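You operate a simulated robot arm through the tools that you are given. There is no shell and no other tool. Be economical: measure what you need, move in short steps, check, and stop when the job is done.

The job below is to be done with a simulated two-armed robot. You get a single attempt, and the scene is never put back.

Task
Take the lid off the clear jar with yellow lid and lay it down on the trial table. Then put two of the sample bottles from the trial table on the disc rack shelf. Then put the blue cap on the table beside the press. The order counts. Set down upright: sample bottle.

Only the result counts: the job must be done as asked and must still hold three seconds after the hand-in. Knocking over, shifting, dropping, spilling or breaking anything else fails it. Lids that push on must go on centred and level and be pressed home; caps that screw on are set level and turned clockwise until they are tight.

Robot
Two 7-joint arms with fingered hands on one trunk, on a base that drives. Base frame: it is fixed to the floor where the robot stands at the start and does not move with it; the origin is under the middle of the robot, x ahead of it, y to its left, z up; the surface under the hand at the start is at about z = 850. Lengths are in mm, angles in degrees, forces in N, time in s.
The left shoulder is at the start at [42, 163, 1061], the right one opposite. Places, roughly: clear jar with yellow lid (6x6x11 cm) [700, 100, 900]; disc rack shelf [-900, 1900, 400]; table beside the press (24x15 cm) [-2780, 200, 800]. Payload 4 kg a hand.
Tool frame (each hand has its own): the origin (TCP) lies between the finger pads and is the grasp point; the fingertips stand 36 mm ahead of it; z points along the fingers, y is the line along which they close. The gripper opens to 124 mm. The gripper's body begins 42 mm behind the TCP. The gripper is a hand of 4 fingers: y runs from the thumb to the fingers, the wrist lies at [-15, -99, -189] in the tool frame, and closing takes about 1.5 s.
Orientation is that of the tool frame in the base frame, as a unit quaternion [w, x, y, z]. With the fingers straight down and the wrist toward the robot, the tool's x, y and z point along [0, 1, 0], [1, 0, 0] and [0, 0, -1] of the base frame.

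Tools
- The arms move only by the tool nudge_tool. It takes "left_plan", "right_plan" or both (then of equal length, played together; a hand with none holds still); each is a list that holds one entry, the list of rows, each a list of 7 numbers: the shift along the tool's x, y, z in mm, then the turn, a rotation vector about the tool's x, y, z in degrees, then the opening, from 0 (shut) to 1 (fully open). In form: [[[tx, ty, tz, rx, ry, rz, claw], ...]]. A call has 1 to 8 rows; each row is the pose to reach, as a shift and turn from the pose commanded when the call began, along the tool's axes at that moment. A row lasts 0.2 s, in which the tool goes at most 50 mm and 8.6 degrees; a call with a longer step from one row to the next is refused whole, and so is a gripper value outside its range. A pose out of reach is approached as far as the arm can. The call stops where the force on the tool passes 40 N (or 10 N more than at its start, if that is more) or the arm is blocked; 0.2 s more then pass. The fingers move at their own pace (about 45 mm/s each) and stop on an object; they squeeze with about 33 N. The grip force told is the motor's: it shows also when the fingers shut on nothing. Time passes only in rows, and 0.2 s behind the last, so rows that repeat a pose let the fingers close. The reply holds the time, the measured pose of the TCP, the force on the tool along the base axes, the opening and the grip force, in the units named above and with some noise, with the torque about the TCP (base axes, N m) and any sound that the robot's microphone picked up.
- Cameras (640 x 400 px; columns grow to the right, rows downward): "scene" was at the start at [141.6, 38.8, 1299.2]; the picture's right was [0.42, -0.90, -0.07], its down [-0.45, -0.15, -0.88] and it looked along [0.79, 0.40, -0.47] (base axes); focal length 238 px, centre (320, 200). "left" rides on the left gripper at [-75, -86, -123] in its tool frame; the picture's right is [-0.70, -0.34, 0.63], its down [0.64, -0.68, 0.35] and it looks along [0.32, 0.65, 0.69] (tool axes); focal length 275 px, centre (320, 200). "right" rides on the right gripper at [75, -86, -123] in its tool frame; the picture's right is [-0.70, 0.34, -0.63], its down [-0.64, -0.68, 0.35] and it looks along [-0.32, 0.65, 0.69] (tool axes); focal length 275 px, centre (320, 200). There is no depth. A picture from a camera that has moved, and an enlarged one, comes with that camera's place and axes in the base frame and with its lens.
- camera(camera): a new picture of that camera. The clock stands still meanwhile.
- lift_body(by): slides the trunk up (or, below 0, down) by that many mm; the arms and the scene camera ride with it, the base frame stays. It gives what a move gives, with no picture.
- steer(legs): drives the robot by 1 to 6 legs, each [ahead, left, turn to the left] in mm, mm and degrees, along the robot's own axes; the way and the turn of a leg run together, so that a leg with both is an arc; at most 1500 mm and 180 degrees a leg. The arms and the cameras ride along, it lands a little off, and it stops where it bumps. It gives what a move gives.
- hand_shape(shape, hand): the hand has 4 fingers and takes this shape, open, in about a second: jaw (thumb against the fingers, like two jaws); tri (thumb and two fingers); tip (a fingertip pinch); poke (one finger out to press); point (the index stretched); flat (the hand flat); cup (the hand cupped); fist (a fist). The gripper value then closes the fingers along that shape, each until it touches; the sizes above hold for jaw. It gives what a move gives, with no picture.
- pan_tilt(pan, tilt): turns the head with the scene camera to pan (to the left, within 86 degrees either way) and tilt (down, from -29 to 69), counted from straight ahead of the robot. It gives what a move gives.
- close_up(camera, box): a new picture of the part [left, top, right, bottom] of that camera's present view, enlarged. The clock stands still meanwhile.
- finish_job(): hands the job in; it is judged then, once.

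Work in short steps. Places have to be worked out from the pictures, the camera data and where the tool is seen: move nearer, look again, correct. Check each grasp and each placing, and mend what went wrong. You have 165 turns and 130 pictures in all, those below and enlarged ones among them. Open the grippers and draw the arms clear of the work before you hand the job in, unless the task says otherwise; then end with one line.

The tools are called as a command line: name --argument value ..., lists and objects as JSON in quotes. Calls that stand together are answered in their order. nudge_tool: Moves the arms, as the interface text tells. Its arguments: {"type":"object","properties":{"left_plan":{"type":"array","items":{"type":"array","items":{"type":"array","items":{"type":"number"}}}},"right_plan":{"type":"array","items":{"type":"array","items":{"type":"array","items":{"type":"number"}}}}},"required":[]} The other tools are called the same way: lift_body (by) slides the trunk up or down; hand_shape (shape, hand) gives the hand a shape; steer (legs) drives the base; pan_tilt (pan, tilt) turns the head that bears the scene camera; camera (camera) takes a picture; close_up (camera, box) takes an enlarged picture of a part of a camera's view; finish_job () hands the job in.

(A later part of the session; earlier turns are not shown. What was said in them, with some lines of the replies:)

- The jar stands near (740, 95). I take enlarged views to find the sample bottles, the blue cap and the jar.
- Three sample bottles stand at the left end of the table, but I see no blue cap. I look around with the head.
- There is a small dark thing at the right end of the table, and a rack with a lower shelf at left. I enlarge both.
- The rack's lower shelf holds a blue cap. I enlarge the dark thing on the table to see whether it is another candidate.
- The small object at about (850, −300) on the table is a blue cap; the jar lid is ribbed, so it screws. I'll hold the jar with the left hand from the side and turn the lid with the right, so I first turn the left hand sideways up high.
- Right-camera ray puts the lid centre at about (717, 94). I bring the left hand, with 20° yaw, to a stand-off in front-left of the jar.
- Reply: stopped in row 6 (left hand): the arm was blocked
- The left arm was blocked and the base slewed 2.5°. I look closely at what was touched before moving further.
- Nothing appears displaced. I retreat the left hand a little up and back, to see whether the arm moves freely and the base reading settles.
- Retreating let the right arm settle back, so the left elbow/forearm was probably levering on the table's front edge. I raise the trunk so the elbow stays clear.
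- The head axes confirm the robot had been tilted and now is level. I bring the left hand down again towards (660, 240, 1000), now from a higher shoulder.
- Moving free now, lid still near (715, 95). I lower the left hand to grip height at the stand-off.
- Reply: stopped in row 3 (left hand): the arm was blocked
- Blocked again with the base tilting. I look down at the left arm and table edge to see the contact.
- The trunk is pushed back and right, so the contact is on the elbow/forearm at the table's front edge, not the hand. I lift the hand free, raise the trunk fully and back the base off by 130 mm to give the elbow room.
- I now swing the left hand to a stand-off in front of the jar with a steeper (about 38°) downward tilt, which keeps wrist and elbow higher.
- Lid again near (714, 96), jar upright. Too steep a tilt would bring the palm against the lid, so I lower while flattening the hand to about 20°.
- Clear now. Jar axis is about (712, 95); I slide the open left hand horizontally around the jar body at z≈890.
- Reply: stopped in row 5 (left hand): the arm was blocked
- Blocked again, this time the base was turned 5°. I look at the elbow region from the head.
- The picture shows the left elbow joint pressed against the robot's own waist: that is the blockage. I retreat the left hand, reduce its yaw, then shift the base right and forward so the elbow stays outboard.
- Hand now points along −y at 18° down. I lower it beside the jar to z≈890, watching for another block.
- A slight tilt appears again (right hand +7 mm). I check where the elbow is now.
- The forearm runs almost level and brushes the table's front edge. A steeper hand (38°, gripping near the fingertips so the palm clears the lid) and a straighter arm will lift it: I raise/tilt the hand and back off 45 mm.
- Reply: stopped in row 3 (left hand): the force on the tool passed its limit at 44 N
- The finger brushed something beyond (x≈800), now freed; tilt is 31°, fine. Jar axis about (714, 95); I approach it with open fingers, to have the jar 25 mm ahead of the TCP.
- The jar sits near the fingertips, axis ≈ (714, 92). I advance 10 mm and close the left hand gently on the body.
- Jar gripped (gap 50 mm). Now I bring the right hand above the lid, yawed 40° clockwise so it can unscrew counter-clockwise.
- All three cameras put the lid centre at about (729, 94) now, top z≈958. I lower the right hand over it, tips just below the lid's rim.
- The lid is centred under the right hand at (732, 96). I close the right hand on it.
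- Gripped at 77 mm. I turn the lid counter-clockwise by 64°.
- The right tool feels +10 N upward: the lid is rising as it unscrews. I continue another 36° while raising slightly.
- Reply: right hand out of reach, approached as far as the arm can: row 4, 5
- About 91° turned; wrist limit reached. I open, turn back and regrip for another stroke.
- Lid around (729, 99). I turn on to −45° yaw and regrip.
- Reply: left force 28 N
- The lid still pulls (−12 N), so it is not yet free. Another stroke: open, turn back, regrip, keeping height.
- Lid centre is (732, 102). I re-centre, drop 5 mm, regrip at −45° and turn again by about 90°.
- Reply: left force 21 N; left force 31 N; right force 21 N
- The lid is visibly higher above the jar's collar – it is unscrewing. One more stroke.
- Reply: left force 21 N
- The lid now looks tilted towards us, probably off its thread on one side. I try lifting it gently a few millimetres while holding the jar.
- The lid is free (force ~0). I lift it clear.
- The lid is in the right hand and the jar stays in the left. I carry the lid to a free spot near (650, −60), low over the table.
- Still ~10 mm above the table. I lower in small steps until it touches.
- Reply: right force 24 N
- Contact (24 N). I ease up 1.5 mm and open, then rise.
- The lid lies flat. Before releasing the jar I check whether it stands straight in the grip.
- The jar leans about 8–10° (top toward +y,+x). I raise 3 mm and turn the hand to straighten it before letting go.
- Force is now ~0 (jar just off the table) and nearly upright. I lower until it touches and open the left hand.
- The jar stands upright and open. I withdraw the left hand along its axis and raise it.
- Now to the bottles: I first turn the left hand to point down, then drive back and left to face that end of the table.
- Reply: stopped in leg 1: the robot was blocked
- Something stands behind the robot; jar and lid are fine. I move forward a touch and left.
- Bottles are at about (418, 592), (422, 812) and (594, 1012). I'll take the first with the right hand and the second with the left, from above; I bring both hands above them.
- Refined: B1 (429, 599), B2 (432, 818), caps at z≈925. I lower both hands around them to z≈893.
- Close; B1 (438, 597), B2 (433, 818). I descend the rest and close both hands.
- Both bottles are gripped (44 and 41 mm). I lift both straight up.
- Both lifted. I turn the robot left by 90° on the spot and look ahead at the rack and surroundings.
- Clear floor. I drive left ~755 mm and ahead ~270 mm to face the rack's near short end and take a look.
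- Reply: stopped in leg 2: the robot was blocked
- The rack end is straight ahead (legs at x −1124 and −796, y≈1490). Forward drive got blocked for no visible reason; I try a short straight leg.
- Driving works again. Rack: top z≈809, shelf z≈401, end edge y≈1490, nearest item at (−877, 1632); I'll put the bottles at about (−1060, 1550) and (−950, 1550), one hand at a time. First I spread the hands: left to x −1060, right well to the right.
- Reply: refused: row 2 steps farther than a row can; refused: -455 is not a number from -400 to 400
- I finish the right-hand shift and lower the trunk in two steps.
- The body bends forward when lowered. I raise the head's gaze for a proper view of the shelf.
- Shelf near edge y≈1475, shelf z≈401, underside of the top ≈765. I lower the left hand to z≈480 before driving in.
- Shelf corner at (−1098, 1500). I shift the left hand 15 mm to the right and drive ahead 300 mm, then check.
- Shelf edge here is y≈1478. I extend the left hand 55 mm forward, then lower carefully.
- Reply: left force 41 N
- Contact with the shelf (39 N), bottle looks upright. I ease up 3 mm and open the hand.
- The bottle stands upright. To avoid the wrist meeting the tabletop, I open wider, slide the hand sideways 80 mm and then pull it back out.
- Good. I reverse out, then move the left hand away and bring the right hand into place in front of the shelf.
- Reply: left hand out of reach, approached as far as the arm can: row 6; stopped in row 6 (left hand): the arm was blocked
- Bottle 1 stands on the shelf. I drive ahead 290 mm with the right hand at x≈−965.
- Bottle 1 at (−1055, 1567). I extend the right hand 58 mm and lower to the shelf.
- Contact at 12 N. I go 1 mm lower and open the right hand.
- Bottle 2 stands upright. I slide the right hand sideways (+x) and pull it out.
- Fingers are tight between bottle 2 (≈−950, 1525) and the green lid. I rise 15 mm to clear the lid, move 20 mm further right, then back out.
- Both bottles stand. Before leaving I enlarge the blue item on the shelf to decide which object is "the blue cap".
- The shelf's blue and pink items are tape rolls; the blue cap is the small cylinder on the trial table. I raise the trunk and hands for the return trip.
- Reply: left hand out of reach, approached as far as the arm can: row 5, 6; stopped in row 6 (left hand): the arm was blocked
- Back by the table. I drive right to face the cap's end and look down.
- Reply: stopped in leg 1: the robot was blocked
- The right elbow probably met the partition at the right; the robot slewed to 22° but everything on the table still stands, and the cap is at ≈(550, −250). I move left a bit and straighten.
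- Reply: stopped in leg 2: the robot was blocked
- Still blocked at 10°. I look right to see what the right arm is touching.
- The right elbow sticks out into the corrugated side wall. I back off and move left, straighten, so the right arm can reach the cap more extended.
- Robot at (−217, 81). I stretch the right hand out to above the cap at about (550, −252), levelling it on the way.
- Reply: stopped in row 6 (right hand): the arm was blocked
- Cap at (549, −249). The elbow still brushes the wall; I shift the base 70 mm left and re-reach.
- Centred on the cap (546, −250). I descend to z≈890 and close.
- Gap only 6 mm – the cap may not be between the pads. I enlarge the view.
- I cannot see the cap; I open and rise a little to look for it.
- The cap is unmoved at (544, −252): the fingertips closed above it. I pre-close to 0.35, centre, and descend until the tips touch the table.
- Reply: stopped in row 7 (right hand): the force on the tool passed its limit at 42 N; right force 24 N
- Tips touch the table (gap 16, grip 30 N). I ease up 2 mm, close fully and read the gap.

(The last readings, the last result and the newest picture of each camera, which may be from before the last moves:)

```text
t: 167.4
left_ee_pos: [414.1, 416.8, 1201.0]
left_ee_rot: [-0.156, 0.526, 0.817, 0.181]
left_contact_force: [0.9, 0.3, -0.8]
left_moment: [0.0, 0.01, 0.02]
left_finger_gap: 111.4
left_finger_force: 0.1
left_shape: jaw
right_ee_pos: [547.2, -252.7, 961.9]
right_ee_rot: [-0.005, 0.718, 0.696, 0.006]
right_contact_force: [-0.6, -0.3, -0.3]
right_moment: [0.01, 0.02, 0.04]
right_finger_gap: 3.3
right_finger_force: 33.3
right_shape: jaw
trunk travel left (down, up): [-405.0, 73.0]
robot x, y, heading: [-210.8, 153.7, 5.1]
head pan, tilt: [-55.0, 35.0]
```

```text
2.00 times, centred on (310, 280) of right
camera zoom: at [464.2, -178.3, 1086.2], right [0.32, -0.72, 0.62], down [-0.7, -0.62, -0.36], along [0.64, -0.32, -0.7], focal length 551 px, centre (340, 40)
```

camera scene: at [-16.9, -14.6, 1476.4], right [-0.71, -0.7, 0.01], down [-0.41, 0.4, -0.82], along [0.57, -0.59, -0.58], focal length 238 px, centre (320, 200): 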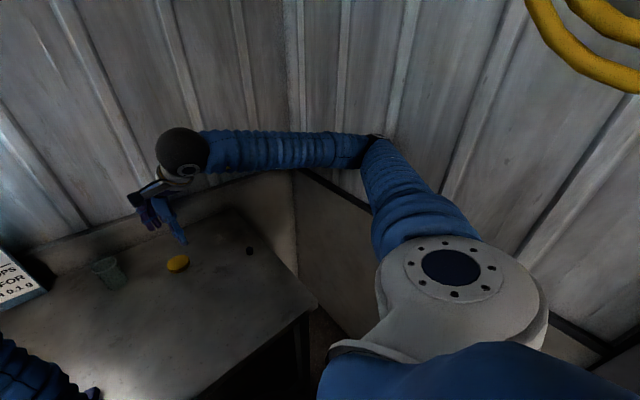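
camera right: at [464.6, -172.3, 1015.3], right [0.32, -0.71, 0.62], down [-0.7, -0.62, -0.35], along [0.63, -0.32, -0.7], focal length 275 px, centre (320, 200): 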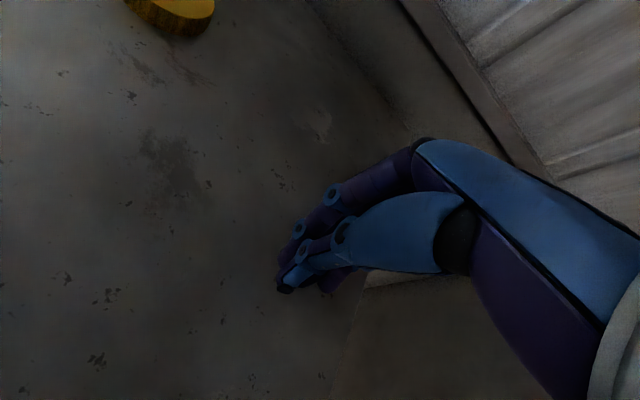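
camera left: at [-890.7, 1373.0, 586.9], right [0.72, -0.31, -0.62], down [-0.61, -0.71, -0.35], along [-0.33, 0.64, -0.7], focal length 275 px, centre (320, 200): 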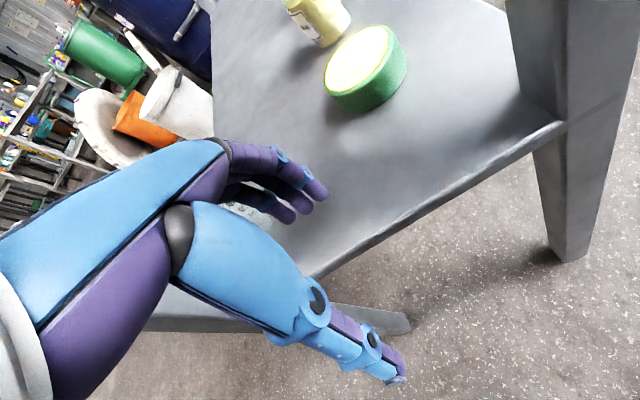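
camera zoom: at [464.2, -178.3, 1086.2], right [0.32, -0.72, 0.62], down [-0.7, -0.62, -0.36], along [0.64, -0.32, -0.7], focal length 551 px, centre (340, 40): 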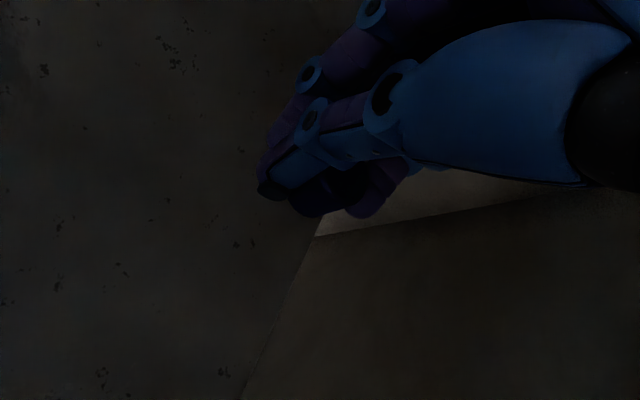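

The cap is no longer on the table where it was; it may be in the hand. I check with the scene camera.

pan_tilt --pan -25 --tilt 35

close_up --camera "scene" --box '[240, 120, 400, 220]'

```text
t: 168.4
left_ee_pos: [414.4, 416.9, 1202.2]
left_ee_rot: [-0.156, 0.524, 0.817, 0.181]
left_contact_force: [0.3, 0.3, -0.7]
left_moment: [0.02, 0.04, 0.02]
left_finger_gap: 111.5
left_finger_force: 0.0
left_shape: jaw
right_ee_pos: [546.8, -253.8, 962.8]
right_ee_rot: [-0.006, 0.718, 0.696, 0.006]
right_contact_force: [0.4, 0.5, -0.1]
right_moment: [-0.02, -0.01, -0.01]
right_finger_gap: 3.1
right_finger_force: 32.9
right_shape: jaw
trunk travel left (down, up): [-405.0, 73.0]
robot x, y, heading: [-212.1, 155.6, 5.3]
head pan, tilt: [-25.0, 35.0]
```

```text
4.00 times, centred on (320, 170) of scene
camera zoom: at [-135.5, 122.7, 1475.4], right [-0.34, -0.94, 0.01], down [-0.55, 0.19, -0.81], along [0.76, -0.28, -0.58], focal length 954 px, centre (320, 320)
```

zoom: 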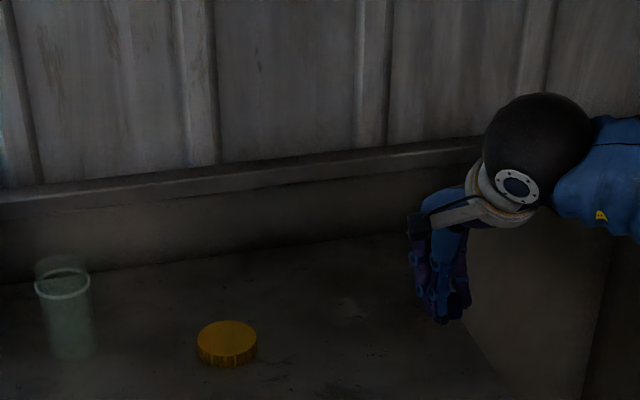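

close_up --camera "scene" --box '[335, 165, 375, 205]'

close_up --camera "right" --box '[270, 220, 370, 300]'

```text
10.00 times, centred on (355, 185) of scene
camera zoom: at [-135.5, 122.7, 1475.4], right [-0.34, -0.94, 0.01], down [-0.55, 0.19, -0.81], along [0.76, -0.28, -0.58], focal length 2385 px, centre (-30, 350)
```

zoom: 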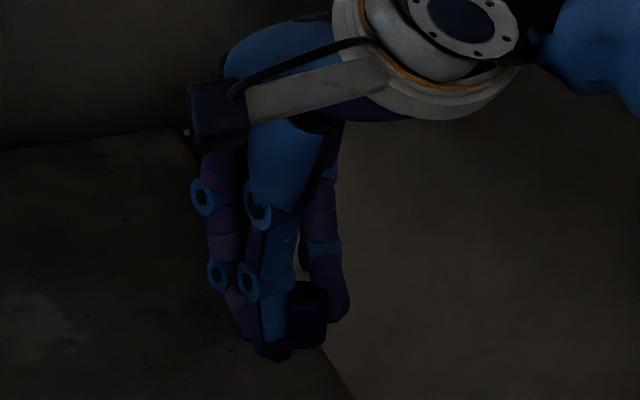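

```text
5.00 times, centred on (320, 260) of right
camera zoom: at [464.0, -178.6, 1086.1], right [0.32, -0.72, 0.62], down [-0.7, -0.62, -0.36], along [0.64, -0.32, -0.7], focal length 1376 px, centre (320, -100)
```

zoom: 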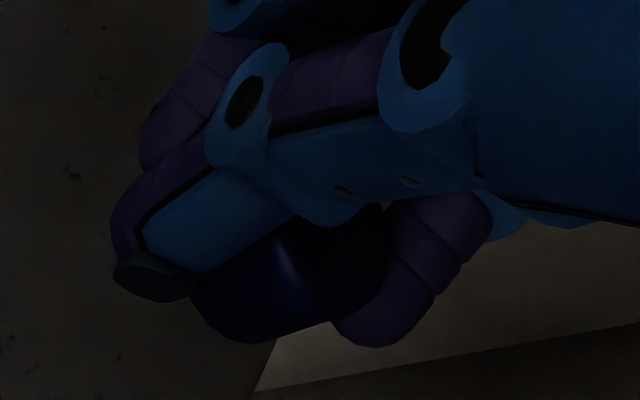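

The cap is held upright, wedged between thumb and a finger at 33 N. I raise the hand and drive off along the known clear path, then look towards the press table.

nudge_tool --right_plan '[[[0, 0, -30, 0, 0, 0, 0], [5, -10, -65, 0, 0, 0, 0], [15, -25, -100, 0, 0, 0, 0], [35, -40, -130, 0, 0, 0, 0], [60, -50, -150, 0, 0, 0, 0]]]'

steer --legs '[[0, 280, -5], [0, 0, 90], [0, 760, 0]]'

pan_tilt --pan 80 --tilt 20

camera --camera "scene"

close_up --camera "right" --box '[220, 180, 420, 320]'

```text
t: 169.6
left_ee_pos: [414.7, 416.9, 1201.6]
left_ee_rot: [-0.155, 0.527, 0.816, 0.18]
left_contact_force: [0.4, 1.0, -0.4]
left_moment: [0.0, 0.0, -0.01]
left_finger_gap: 111.4
left_finger_force: 0.1
left_shape: jaw
right_ee_pos: [495.5, -193.1, 1112.2]
right_ee_rot: [-0.004, 0.718, 0.696, 0.005]
right_contact_force: [0.5, 0.7, -0.3]
right_moment: [0.0, -0.02, 0.01]
right_finger_gap: 3.3
right_finger_force: 33.0
right_shape: jaw
trunk travel left (down, up): [-405.0, 73.0]
robot x, y, heading: [-214.2, 155.2, 5.2]
head pan, tilt: [-25.0, 35.0]
```

```text
t: 179.1
left_ee_pos: [-1203.9, 1072.5, 1201.3]
left_ee_rot: [-0.236, -0.174, 0.956, 0.026]
left_contact_force: [-0.1, 0.5, 0.2]
left_moment: [0.01, 0.02, -0.01]
left_finger_gap: 111.3
left_finger_force: 0.1
left_shape: jaw
right_ee_pos: [-591.0, 1113.6, 1112.4]
right_ee_rot: [-0.006, 0.048, 0.999, 0.001]
right_contact_force: [0.2, 0.4, 0.6]
right_moment: [0.03, 0.0, 0.03]
right_finger_gap: 3.0
right_finger_force: 33.1
right_shape: jaw
trunk travel left (down, up): [-405.0, 73.0]
robot x, y, heading: [-988.0, 433.8, 91.3]
head pan, tilt: [-25.0, 35.0]
```

```text
t: 180.9
left_ee_pos: [-1204.0, 1073.5, 1201.5]
left_ee_rot: [-0.237, -0.175, 0.955, 0.026]
left_contact_force: [-0.2, 0.1, -0.2]
left_moment: [-0.03, 0.02, -0.02]
left_finger_gap: 111.8
left_finger_force: 0.1
left_shape: jaw
right_ee_pos: [-590.8, 1114.0, 1112.4]
right_ee_rot: [-0.007, 0.047, 0.999, 0.0]
right_contact_force: [-0.1, 0.0, 1.1]
right_moment: [0.02, 0.02, 0.02]
right_finger_gap: 3.3
right_finger_force: 33.0
right_shape: jaw
trunk travel left (down, up): [-405.0, 73.0]
robot x, y, heading: [-984.2, 430.4, 91.2]
head pan, tilt: [80.0, 20.0]
```

```text
16 pictures are left
camera scene: at [-1077.8, 439.5, 1500.2], right [0.15, 0.99, -0.01], down [0.34, -0.06, -0.94], along [-0.93, 0.14, -0.34], focal length 238 px, centre (320, 200)
```

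scene: 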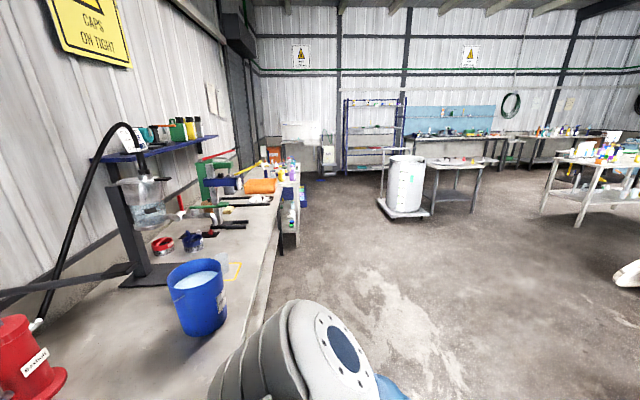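

```text
2.86 times, centred on (320, 250) of right
camera zoom: at [-671.3, 1035.9, 1236.0], right [0.73, 0.27, 0.62], down [0.57, -0.74, -0.36], along [0.37, 0.62, -0.7], focal length 786 px, centre (320, 57)
```

zoom: 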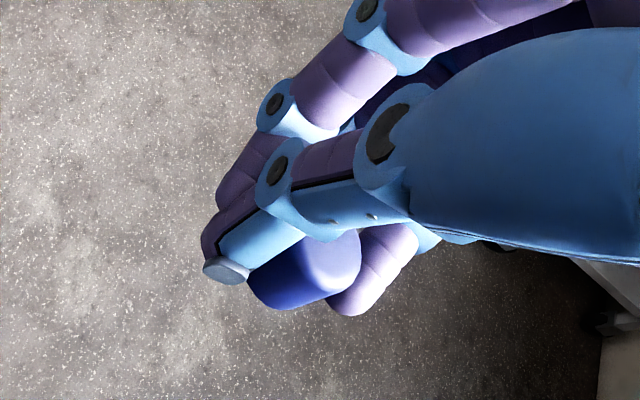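

Cap firmly held and visible. The bench with the press runs along y<333; I need to stand at about (−2690, 1080) facing it. I drive ahead, left, and turn round.

steer --legs '[[450, 0, 0], [0, 1500, 0], [200, 200, 0], [0, 0, 90], [0, 0, 89]]'

pan_tilt --pan 0 --tilt 35

camera --camera "scene"

```text
t: 199.7
left_ee_pos: [-2544.3, 398.9, 1202.8]
left_ee_rot: [0.038, 0.963, 0.123, 0.235]
left_contact_force: [0.1, -0.7, 0.5]
left_moment: [0.03, -0.01, -0.02]
left_finger_gap: 111.5
left_finger_force: 0.0
left_shape: jaw
right_ee_pos: [-3158.4, 420.9, 1111.7]
right_ee_rot: [0.001, 0.995, -0.1, 0.008]
right_contact_force: [0.5, 0.0, 0.2]
right_moment: [-0.01, 0.01, -0.02]
right_finger_gap: 3.2
right_finger_force: 33.1
right_shape: jaw
trunk travel left (down, up): [-405.0, 73.0]
robot x, y, heading: [-2697.1, 1061.8, -94.5]
head pan, tilt: [80.0, 20.0]
```

```text
t: 201.3
left_ee_pos: [-2544.6, 398.4, 1202.1]
left_ee_rot: [0.038, 0.963, 0.123, 0.235]
left_contact_force: [-0.1, -0.7, -0.4]
left_moment: [0.03, 0.02, -0.03]
left_finger_gap: 111.5
left_finger_force: 0.1
left_shape: jaw
right_ee_pos: [-3158.4, 421.9, 1112.0]
right_ee_rot: [0.001, 0.995, -0.1, 0.008]
right_contact_force: [-0.2, -0.5, 0.1]
right_moment: [0.0, 0.02, -0.03]
right_finger_gap: 3.2
right_finger_force: 32.4
right_shape: jaw
trunk travel left (down, up): [-405.0, 73.0]
robot x, y, heading: [-2695.7, 1060.8, -94.7]
head pan, tilt: [0.0, 35.0]
```

```text
14 pictures are left
camera scene: at [-2704.7, 975.9, 1475.3], right [-1.0, 0.08, 0.0], down [0.05, 0.58, -0.81], along [-0.06, -0.81, -0.59], focal length 238 px, centre (320, 200)
```

scene: 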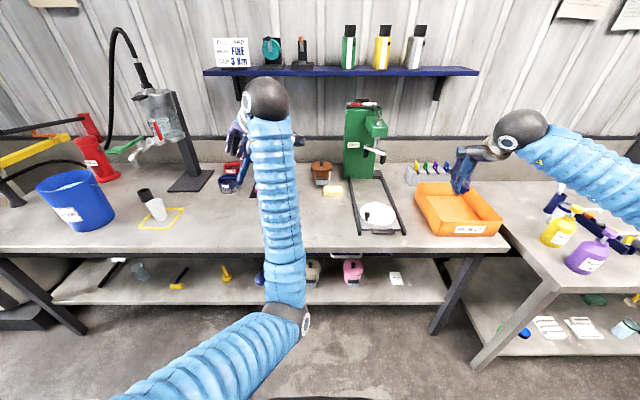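

The spot (−2780, 200, 800) is the bare bench area just left of the green press. I first move the left hand further left, then swing the right hand across, high.

nudge_tool --left_plan '[[[42, -5, 20, 0, 0, 0, 0.9], [85, -9, 41, 0, 0, 0, 0.9], [128, -14, 62, 0, 0, 0, 0.9], [170, -18, 82, 0, 0, 0, 0.9]]]'

nudge_tool --right_plan '[[[45, 5, 0, 0, 0, 0, 0], [90, 10, 0, 0, 0, 0, 0], [135, 15, 0, 0, 0, 0, 0], [180, 20, 0, 0, 0, 0, 0], [225, 25, 0, 0, 0, 0, 0], [270, 30, 0, 0, 0, 0, 0], [315, 35, 0, 0, 0, 0, 0], [360, 40, 0, 0, 0, 0, 0]]]'

camera --camera "scene"

```text
t: 202.3
left_ee_pos: [-2361.9, 456.1, 1202.4]
left_ee_rot: [0.039, 0.963, 0.123, 0.234]
left_contact_force: [0.1, -0.3, 0.9]
left_moment: [-0.01, -0.02, 0.0]
left_finger_gap: 111.3
left_finger_force: 0.1
left_shape: jaw
right_ee_pos: [-3157.4, 421.6, 1113.1]
right_ee_rot: [0.001, 0.995, -0.101, 0.007]
right_contact_force: [0.3, 0.1, -0.4]
right_moment: [-0.02, -0.02, 0.0]
right_finger_gap: 3.1
right_finger_force: 33.1
right_shape: jaw
trunk travel left (down, up): [-405.0, 73.0]
robot x, y, heading: [-2694.8, 1063.2, -94.6]
head pan, tilt: [0.0, 35.0]
```

```text
t: 204.1
left_ee_pos: [-2360.3, 456.1, 1202.2]
left_ee_rot: [0.038, 0.963, 0.124, 0.235]
left_contact_force: [-0.3, 0.3, -0.2]
left_moment: [-0.01, 0.04, 0.03]
left_finger_gap: 111.9
left_finger_force: 0.0
left_shape: jaw
right_ee_pos: [-2813.0, 310.2, 1117.0]
right_ee_rot: [0.001, 0.995, -0.101, 0.007]
right_contact_force: [1.1, -0.2, 0.2]
right_moment: [0.02, -0.01, 0.02]
right_finger_gap: 3.0
right_finger_force: 33.3
right_shape: jaw
trunk travel left (down, up): [-405.0, 73.0]
robot x, y, heading: [-2697.8, 1065.3, -94.6]
head pan, tilt: [0.0, 35.0]
```

```text
13 pictures are left
camera scene: at [-2702.8, 975.2, 1475.3], right [-1.0, 0.08, 0.0], down [0.05, 0.58, -0.81], along [-0.07, -0.81, -0.59], focal length 238 px, centre (320, 200)
```

scene: 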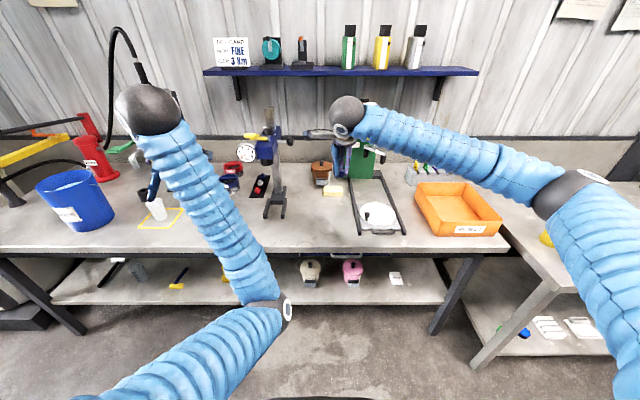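

The target area is bare. I bring the right hand over it and down to z≈900.

nudge_tool --right_plan '[[[22, 32, 10, 0, 0, 0, 0], [44, 63, 30, 0, 0, 0, 0], [65, 94, 60, 0, 0, 0, 0], [65, 94, 105, 0, 0, 0, 0], [65, 94, 150, 0, 0, 0, 0], [65, 94, 190, 0, 0, 0, 0], [65, 94, 218, 0, 0, 0, 0]]]'

camera --camera "right"

close_up --camera "scene" --box '[240, 130, 420, 260]'

```text
t: 205.7
left_ee_pos: [-2361.4, 455.6, 1201.3]
left_ee_rot: [0.039, 0.963, 0.124, 0.235]
left_contact_force: [0.3, -0.8, 0.2]
left_moment: [-0.02, -0.03, 0.02]
left_finger_gap: 111.8
left_finger_force: 0.0
left_shape: jaw
right_ee_pos: [-2766.5, 205.0, 901.4]
right_ee_rot: [0.0, 0.995, -0.1, 0.006]
right_contact_force: [-0.9, -0.9, 0.0]
right_moment: [-0.02, 0.02, 0.03]
right_finger_gap: 2.8
right_finger_force: 33.3
right_shape: jaw
trunk travel left (down, up): [-405.0, 73.0]
robot x, y, heading: [-2695.7, 1058.6, -94.4]
head pan, tilt: [0.0, 35.0]
```

```text
12 pictures are left
camera right: at [-2677.1, 273.8, 1025.2], right [-0.76, -0.19, 0.62], down [-0.49, 0.8, -0.36], along [-0.43, -0.58, -0.7], focal length 275 px, centre (320, 200)
```

right: 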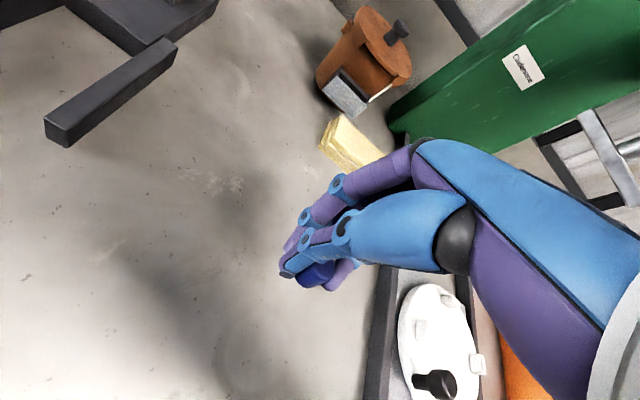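

```text
3.08 times, centred on (330, 195) of scene
camera zoom: at [-2704.6, 975.4, 1475.2], right [-1.0, 0.08, 0.0], down [0.05, 0.58, -0.81], along [-0.07, -0.81, -0.59], focal length 734 px, centre (289, 215)
```

zoom: 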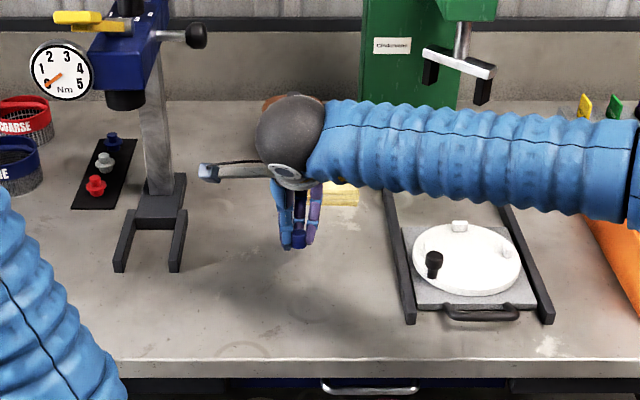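

Clear bench under the cap, about 130 mm left of the press rails. I lower to contact in small steps.

nudge_tool --right_plan '[[[0, 0, 25, 0, 0, 0, 0], [0, 0, 45, 0, 0, 0, 0], [0, 0, 54, 0, 0, 0, 0], [0, 0, 58, 0, 0, 0, 0], [0, 0, 61, 0, 0, 0, 0]]]'

close_up --camera "right" --box '[240, 200, 400, 320]'

```text
t: 206.9
left_ee_pos: [-2361.3, 456.7, 1200.8]
left_ee_rot: [0.039, 0.963, 0.123, 0.235]
left_contact_force: [0.1, -0.1, -0.4]
left_moment: [-0.03, 0.01, 0.01]
left_finger_gap: 111.5
left_finger_force: 0.0
left_shape: jaw
right_ee_pos: [-2765.1, 204.7, 840.0]
right_ee_rot: [0.001, 0.995, -0.1, 0.008]
right_contact_force: [0.4, 0.9, -1.3]
right_moment: [-0.01, -0.03, 0.01]
right_finger_gap: 2.7
right_finger_force: 33.3
right_shape: jaw
trunk travel left (down, up): [-405.0, 73.0]
robot x, y, heading: [-2697.4, 1058.4, -94.3]
head pan, tilt: [0.0, 35.0]
```

```text
3.33 times, centred on (320, 260) of right
camera zoom: at [-2675.5, 273.6, 963.7], right [-0.76, -0.19, 0.62], down [-0.49, 0.8, -0.36], along [-0.43, -0.58, -0.7], focal length 918 px, centre (320, 0)
```

zoom: 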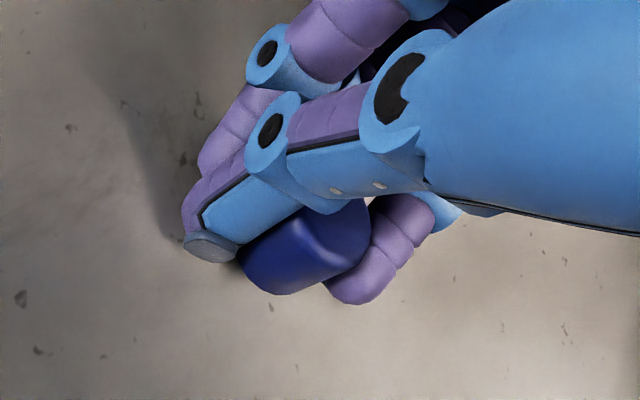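

Close to the surface, no contact yet. I go down in 2 mm steps.

nudge_tool --right_plan '[[[0, 0, 2, 0, 0, 0, 0], [0, 0, 4, 0, 0, 0, 0], [0, 0, 5, 0, 0, 0, 0]]]'

```text
t: 207.7
left_ee_pos: [-2362.6, 457.9, 1202.0]
left_ee_rot: [0.038, 0.963, 0.124, 0.235]
left_contact_force: [-0.3, -0.3, 1.0]
left_moment: [0.0, 0.02, 0.01]
left_finger_gap: 111.6
left_finger_force: 0.1
left_shape: jaw
right_ee_pos: [-2764.9, 203.7, 836.8]
right_ee_rot: [0.002, 0.995, -0.1, 0.008]
right_contact_force: [-1.9, 1.7, 10.8]
right_moment: [0.06, 0.11, 0.01]
right_finger_gap: 2.9
right_finger_force: 33.2
right_shape: jaw
trunk travel left (down, up): [-405.0, 73.0]
robot x, y, heading: [-2694.3, 1059.1, -94.5]
head pan, tilt: [0.0, 35.0]
```

Contact at 837 mm (11 N). I open gradually in place.

nudge_tool --right_plan '[[[0, 0, 0, 0, 0, 0, 0.15], [0, 0, 0, 0, 0, 0, 0.3], [0, 0, 0, 0, 0, 0, 0.5], [0, 0, 0, 0, 0, 0, 0.7], [0, 0, 0, 0, 0, 0, 0.7]]]'

camera --camera "right"

```text
t: 208.9
left_ee_pos: [-2363.2, 457.2, 1202.2]
left_ee_rot: [0.039, 0.963, 0.123, 0.236]
left_contact_force: [-0.6, -0.5, 0.3]
left_moment: [-0.01, 0.02, 0.01]
left_finger_gap: 111.3
left_finger_force: 0.1
left_shape: jaw
right_ee_pos: [-2765.4, 203.3, 837.5]
right_ee_rot: [0.002, 0.995, -0.101, 0.008]
right_contact_force: [-2.0, -16.6, 27.8]
right_moment: [-0.12, -0.1, -0.05]
right_finger_gap: 53.1
right_finger_force: 0.2
right_shape: jaw
trunk travel left (down, up): [-405.0, 73.0]
robot x, y, heading: [-2697.9, 1060.8, -94.6]
head pan, tilt: [0.0, 35.0]
```

```text
9 pictures are left
camera right: at [-2675.6, 272.8, 961.4], right [-0.76, -0.19, 0.62], down [-0.49, 0.79, -0.36], along [-0.43, -0.58, -0.69], focal length 275 px, centre (320, 200)
```

right: 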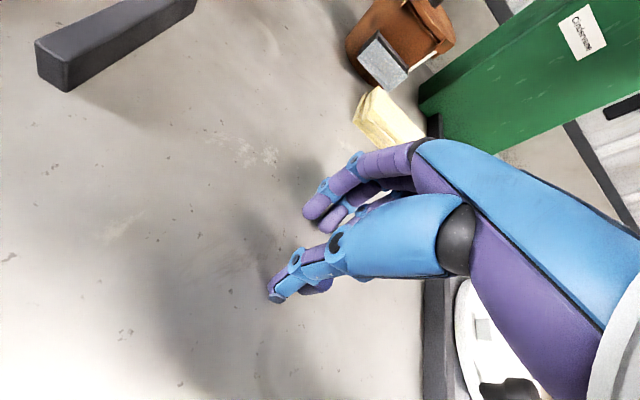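

The cap sits behind the thumb on the bench. I rise slowly straight up with the hand opening.

nudge_tool --right_plan '[[[0, 0, -3, 0, 0, 0, 0.6], [0, 0, -5, 0, 0, 0, 0.7], [0, 0, -10, 0, 0, 0, 0.8], [0, 0, -20, 0, 0, 0, 0.8], [0, 0, -35, 0, 0, 0, 0.8], [0, 0, -60, 0, 0, 0, 0.8]]]'

camera --camera "right"

```text
t: 210.3
left_ee_pos: [-2361.7, 456.0, 1203.3]
left_ee_rot: [0.038, 0.963, 0.123, 0.235]
left_contact_force: [-0.5, 0.0, 0.3]
left_moment: [-0.01, 0.01, 0.0]
left_finger_gap: 111.8
left_finger_force: 0.0
left_shape: jaw
right_ee_pos: [-2767.3, 205.9, 893.4]
right_ee_rot: [0.001, 0.995, -0.1, 0.007]
right_contact_force: [-0.3, 0.4, -0.2]
right_moment: [0.01, 0.04, 0.0]
right_finger_gap: 99.2
right_finger_force: 0.1
right_shape: jaw
trunk travel left (down, up): [-405.0, 73.0]
robot x, y, heading: [-2696.0, 1060.9, -94.5]
head pan, tilt: [0.0, 35.0]
```

```text
8 pictures are left
camera right: at [-2677.6, 274.4, 1017.4], right [-0.76, -0.19, 0.62], down [-0.49, 0.8, -0.36], along [-0.43, -0.58, -0.7], focal length 275 px, centre (320, 200)
```

right: 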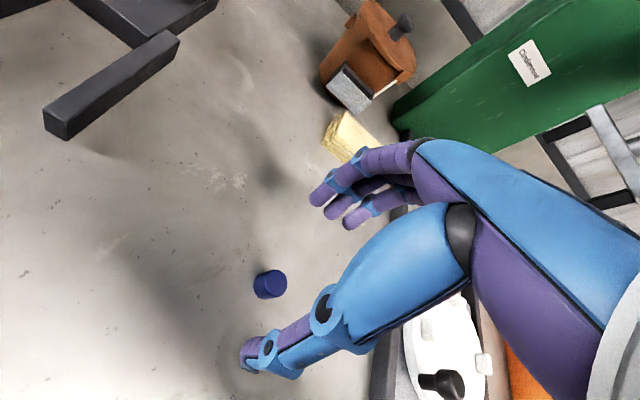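

The cap stands upright on the bench at (−2775, 209). I raise the right hand and back away.

nudge_tool --right_plan '[[[0, 0, -45, 0, 0, 0, 0.8], [0, 0, -90, 0, 0, 0, 0.8], [0, 0, -135, 0, 0, 0, 0.8], [0, 0, -180, 0, 0, 0, 0.8], [0, 0, -220, 0, 0, 0, 1]]]'

steer --legs '[[-300, 0, 0]]'

camera --camera "scene"

```text
t: 211.5
left_ee_pos: [-2362.3, 455.4, 1201.2]
left_ee_rot: [0.039, 0.963, 0.124, 0.235]
left_contact_force: [0.9, 0.0, 0.4]
left_moment: [-0.04, 0.02, -0.01]
left_finger_gap: 111.7
left_finger_force: 0.0
left_shape: jaw
right_ee_pos: [-2769.6, 206.0, 1114.6]
right_ee_rot: [0.001, 0.995, -0.099, 0.007]
right_contact_force: [0.3, -0.2, 0.1]
right_moment: [0.02, -0.05, 0.01]
right_finger_gap: 123.7
right_finger_force: 0.2
right_shape: jaw
trunk travel left (down, up): [-405.0, 73.0]
robot x, y, heading: [-2698.6, 1058.9, -94.3]
head pan, tilt: [0.0, 35.0]
```

```text
t: 213.5
left_ee_pos: [-2337.8, 757.4, 1201.9]
left_ee_rot: [0.038, 0.963, 0.124, 0.235]
left_contact_force: [-0.4, -0.3, 0.2]
left_moment: [-0.01, 0.0, -0.02]
left_finger_gap: 111.5
left_finger_force: 0.1
left_shape: jaw
right_ee_pos: [-2743.8, 506.6, 1113.9]
right_ee_rot: [0.001, 0.995, -0.1, 0.008]
right_contact_force: [0.0, 0.9, -0.4]
right_moment: [-0.02, -0.02, -0.02]
right_finger_gap: 123.8
right_finger_force: 0.0
right_shape: jaw
trunk travel left (down, up): [-405.0, 73.0]
robot x, y, heading: [-2672.7, 1361.8, -94.6]
head pan, tilt: [0.0, 35.0]
```

```text
7 pictures are left
camera scene: at [-2680.2, 1277.3, 1475.3], right [-1.0, 0.08, 0.0], down [0.05, 0.58, -0.81], along [-0.06, -0.81, -0.58], focal length 238 px, centre (320, 200)
```

scene: 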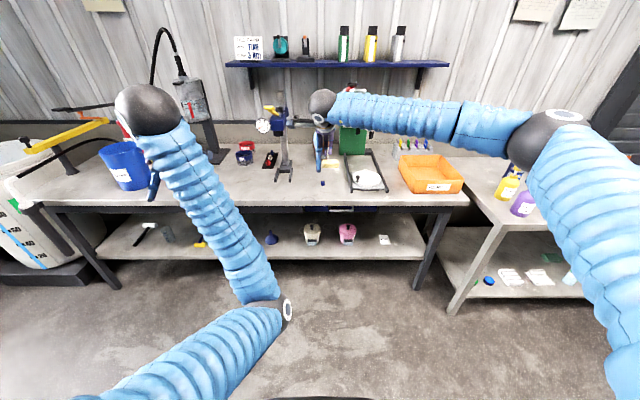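

Cap stands on the bench beside the press, hands are open and clear, bottles stand on the shelf and the lid lies on the trial table. I hand in.

finish_job

```text
The job is handed in.
```

The lid is off the jar and lying flat on the trial table. Two sample bottles stand upright on the disc rack shelf, and the blue cap is on the table beside the press. I did the steps in the order asked and handed the job in. On the way, a finger brushed something behind the jar and the elbow hit the side wall, but nothing looked displaced in the pictures.
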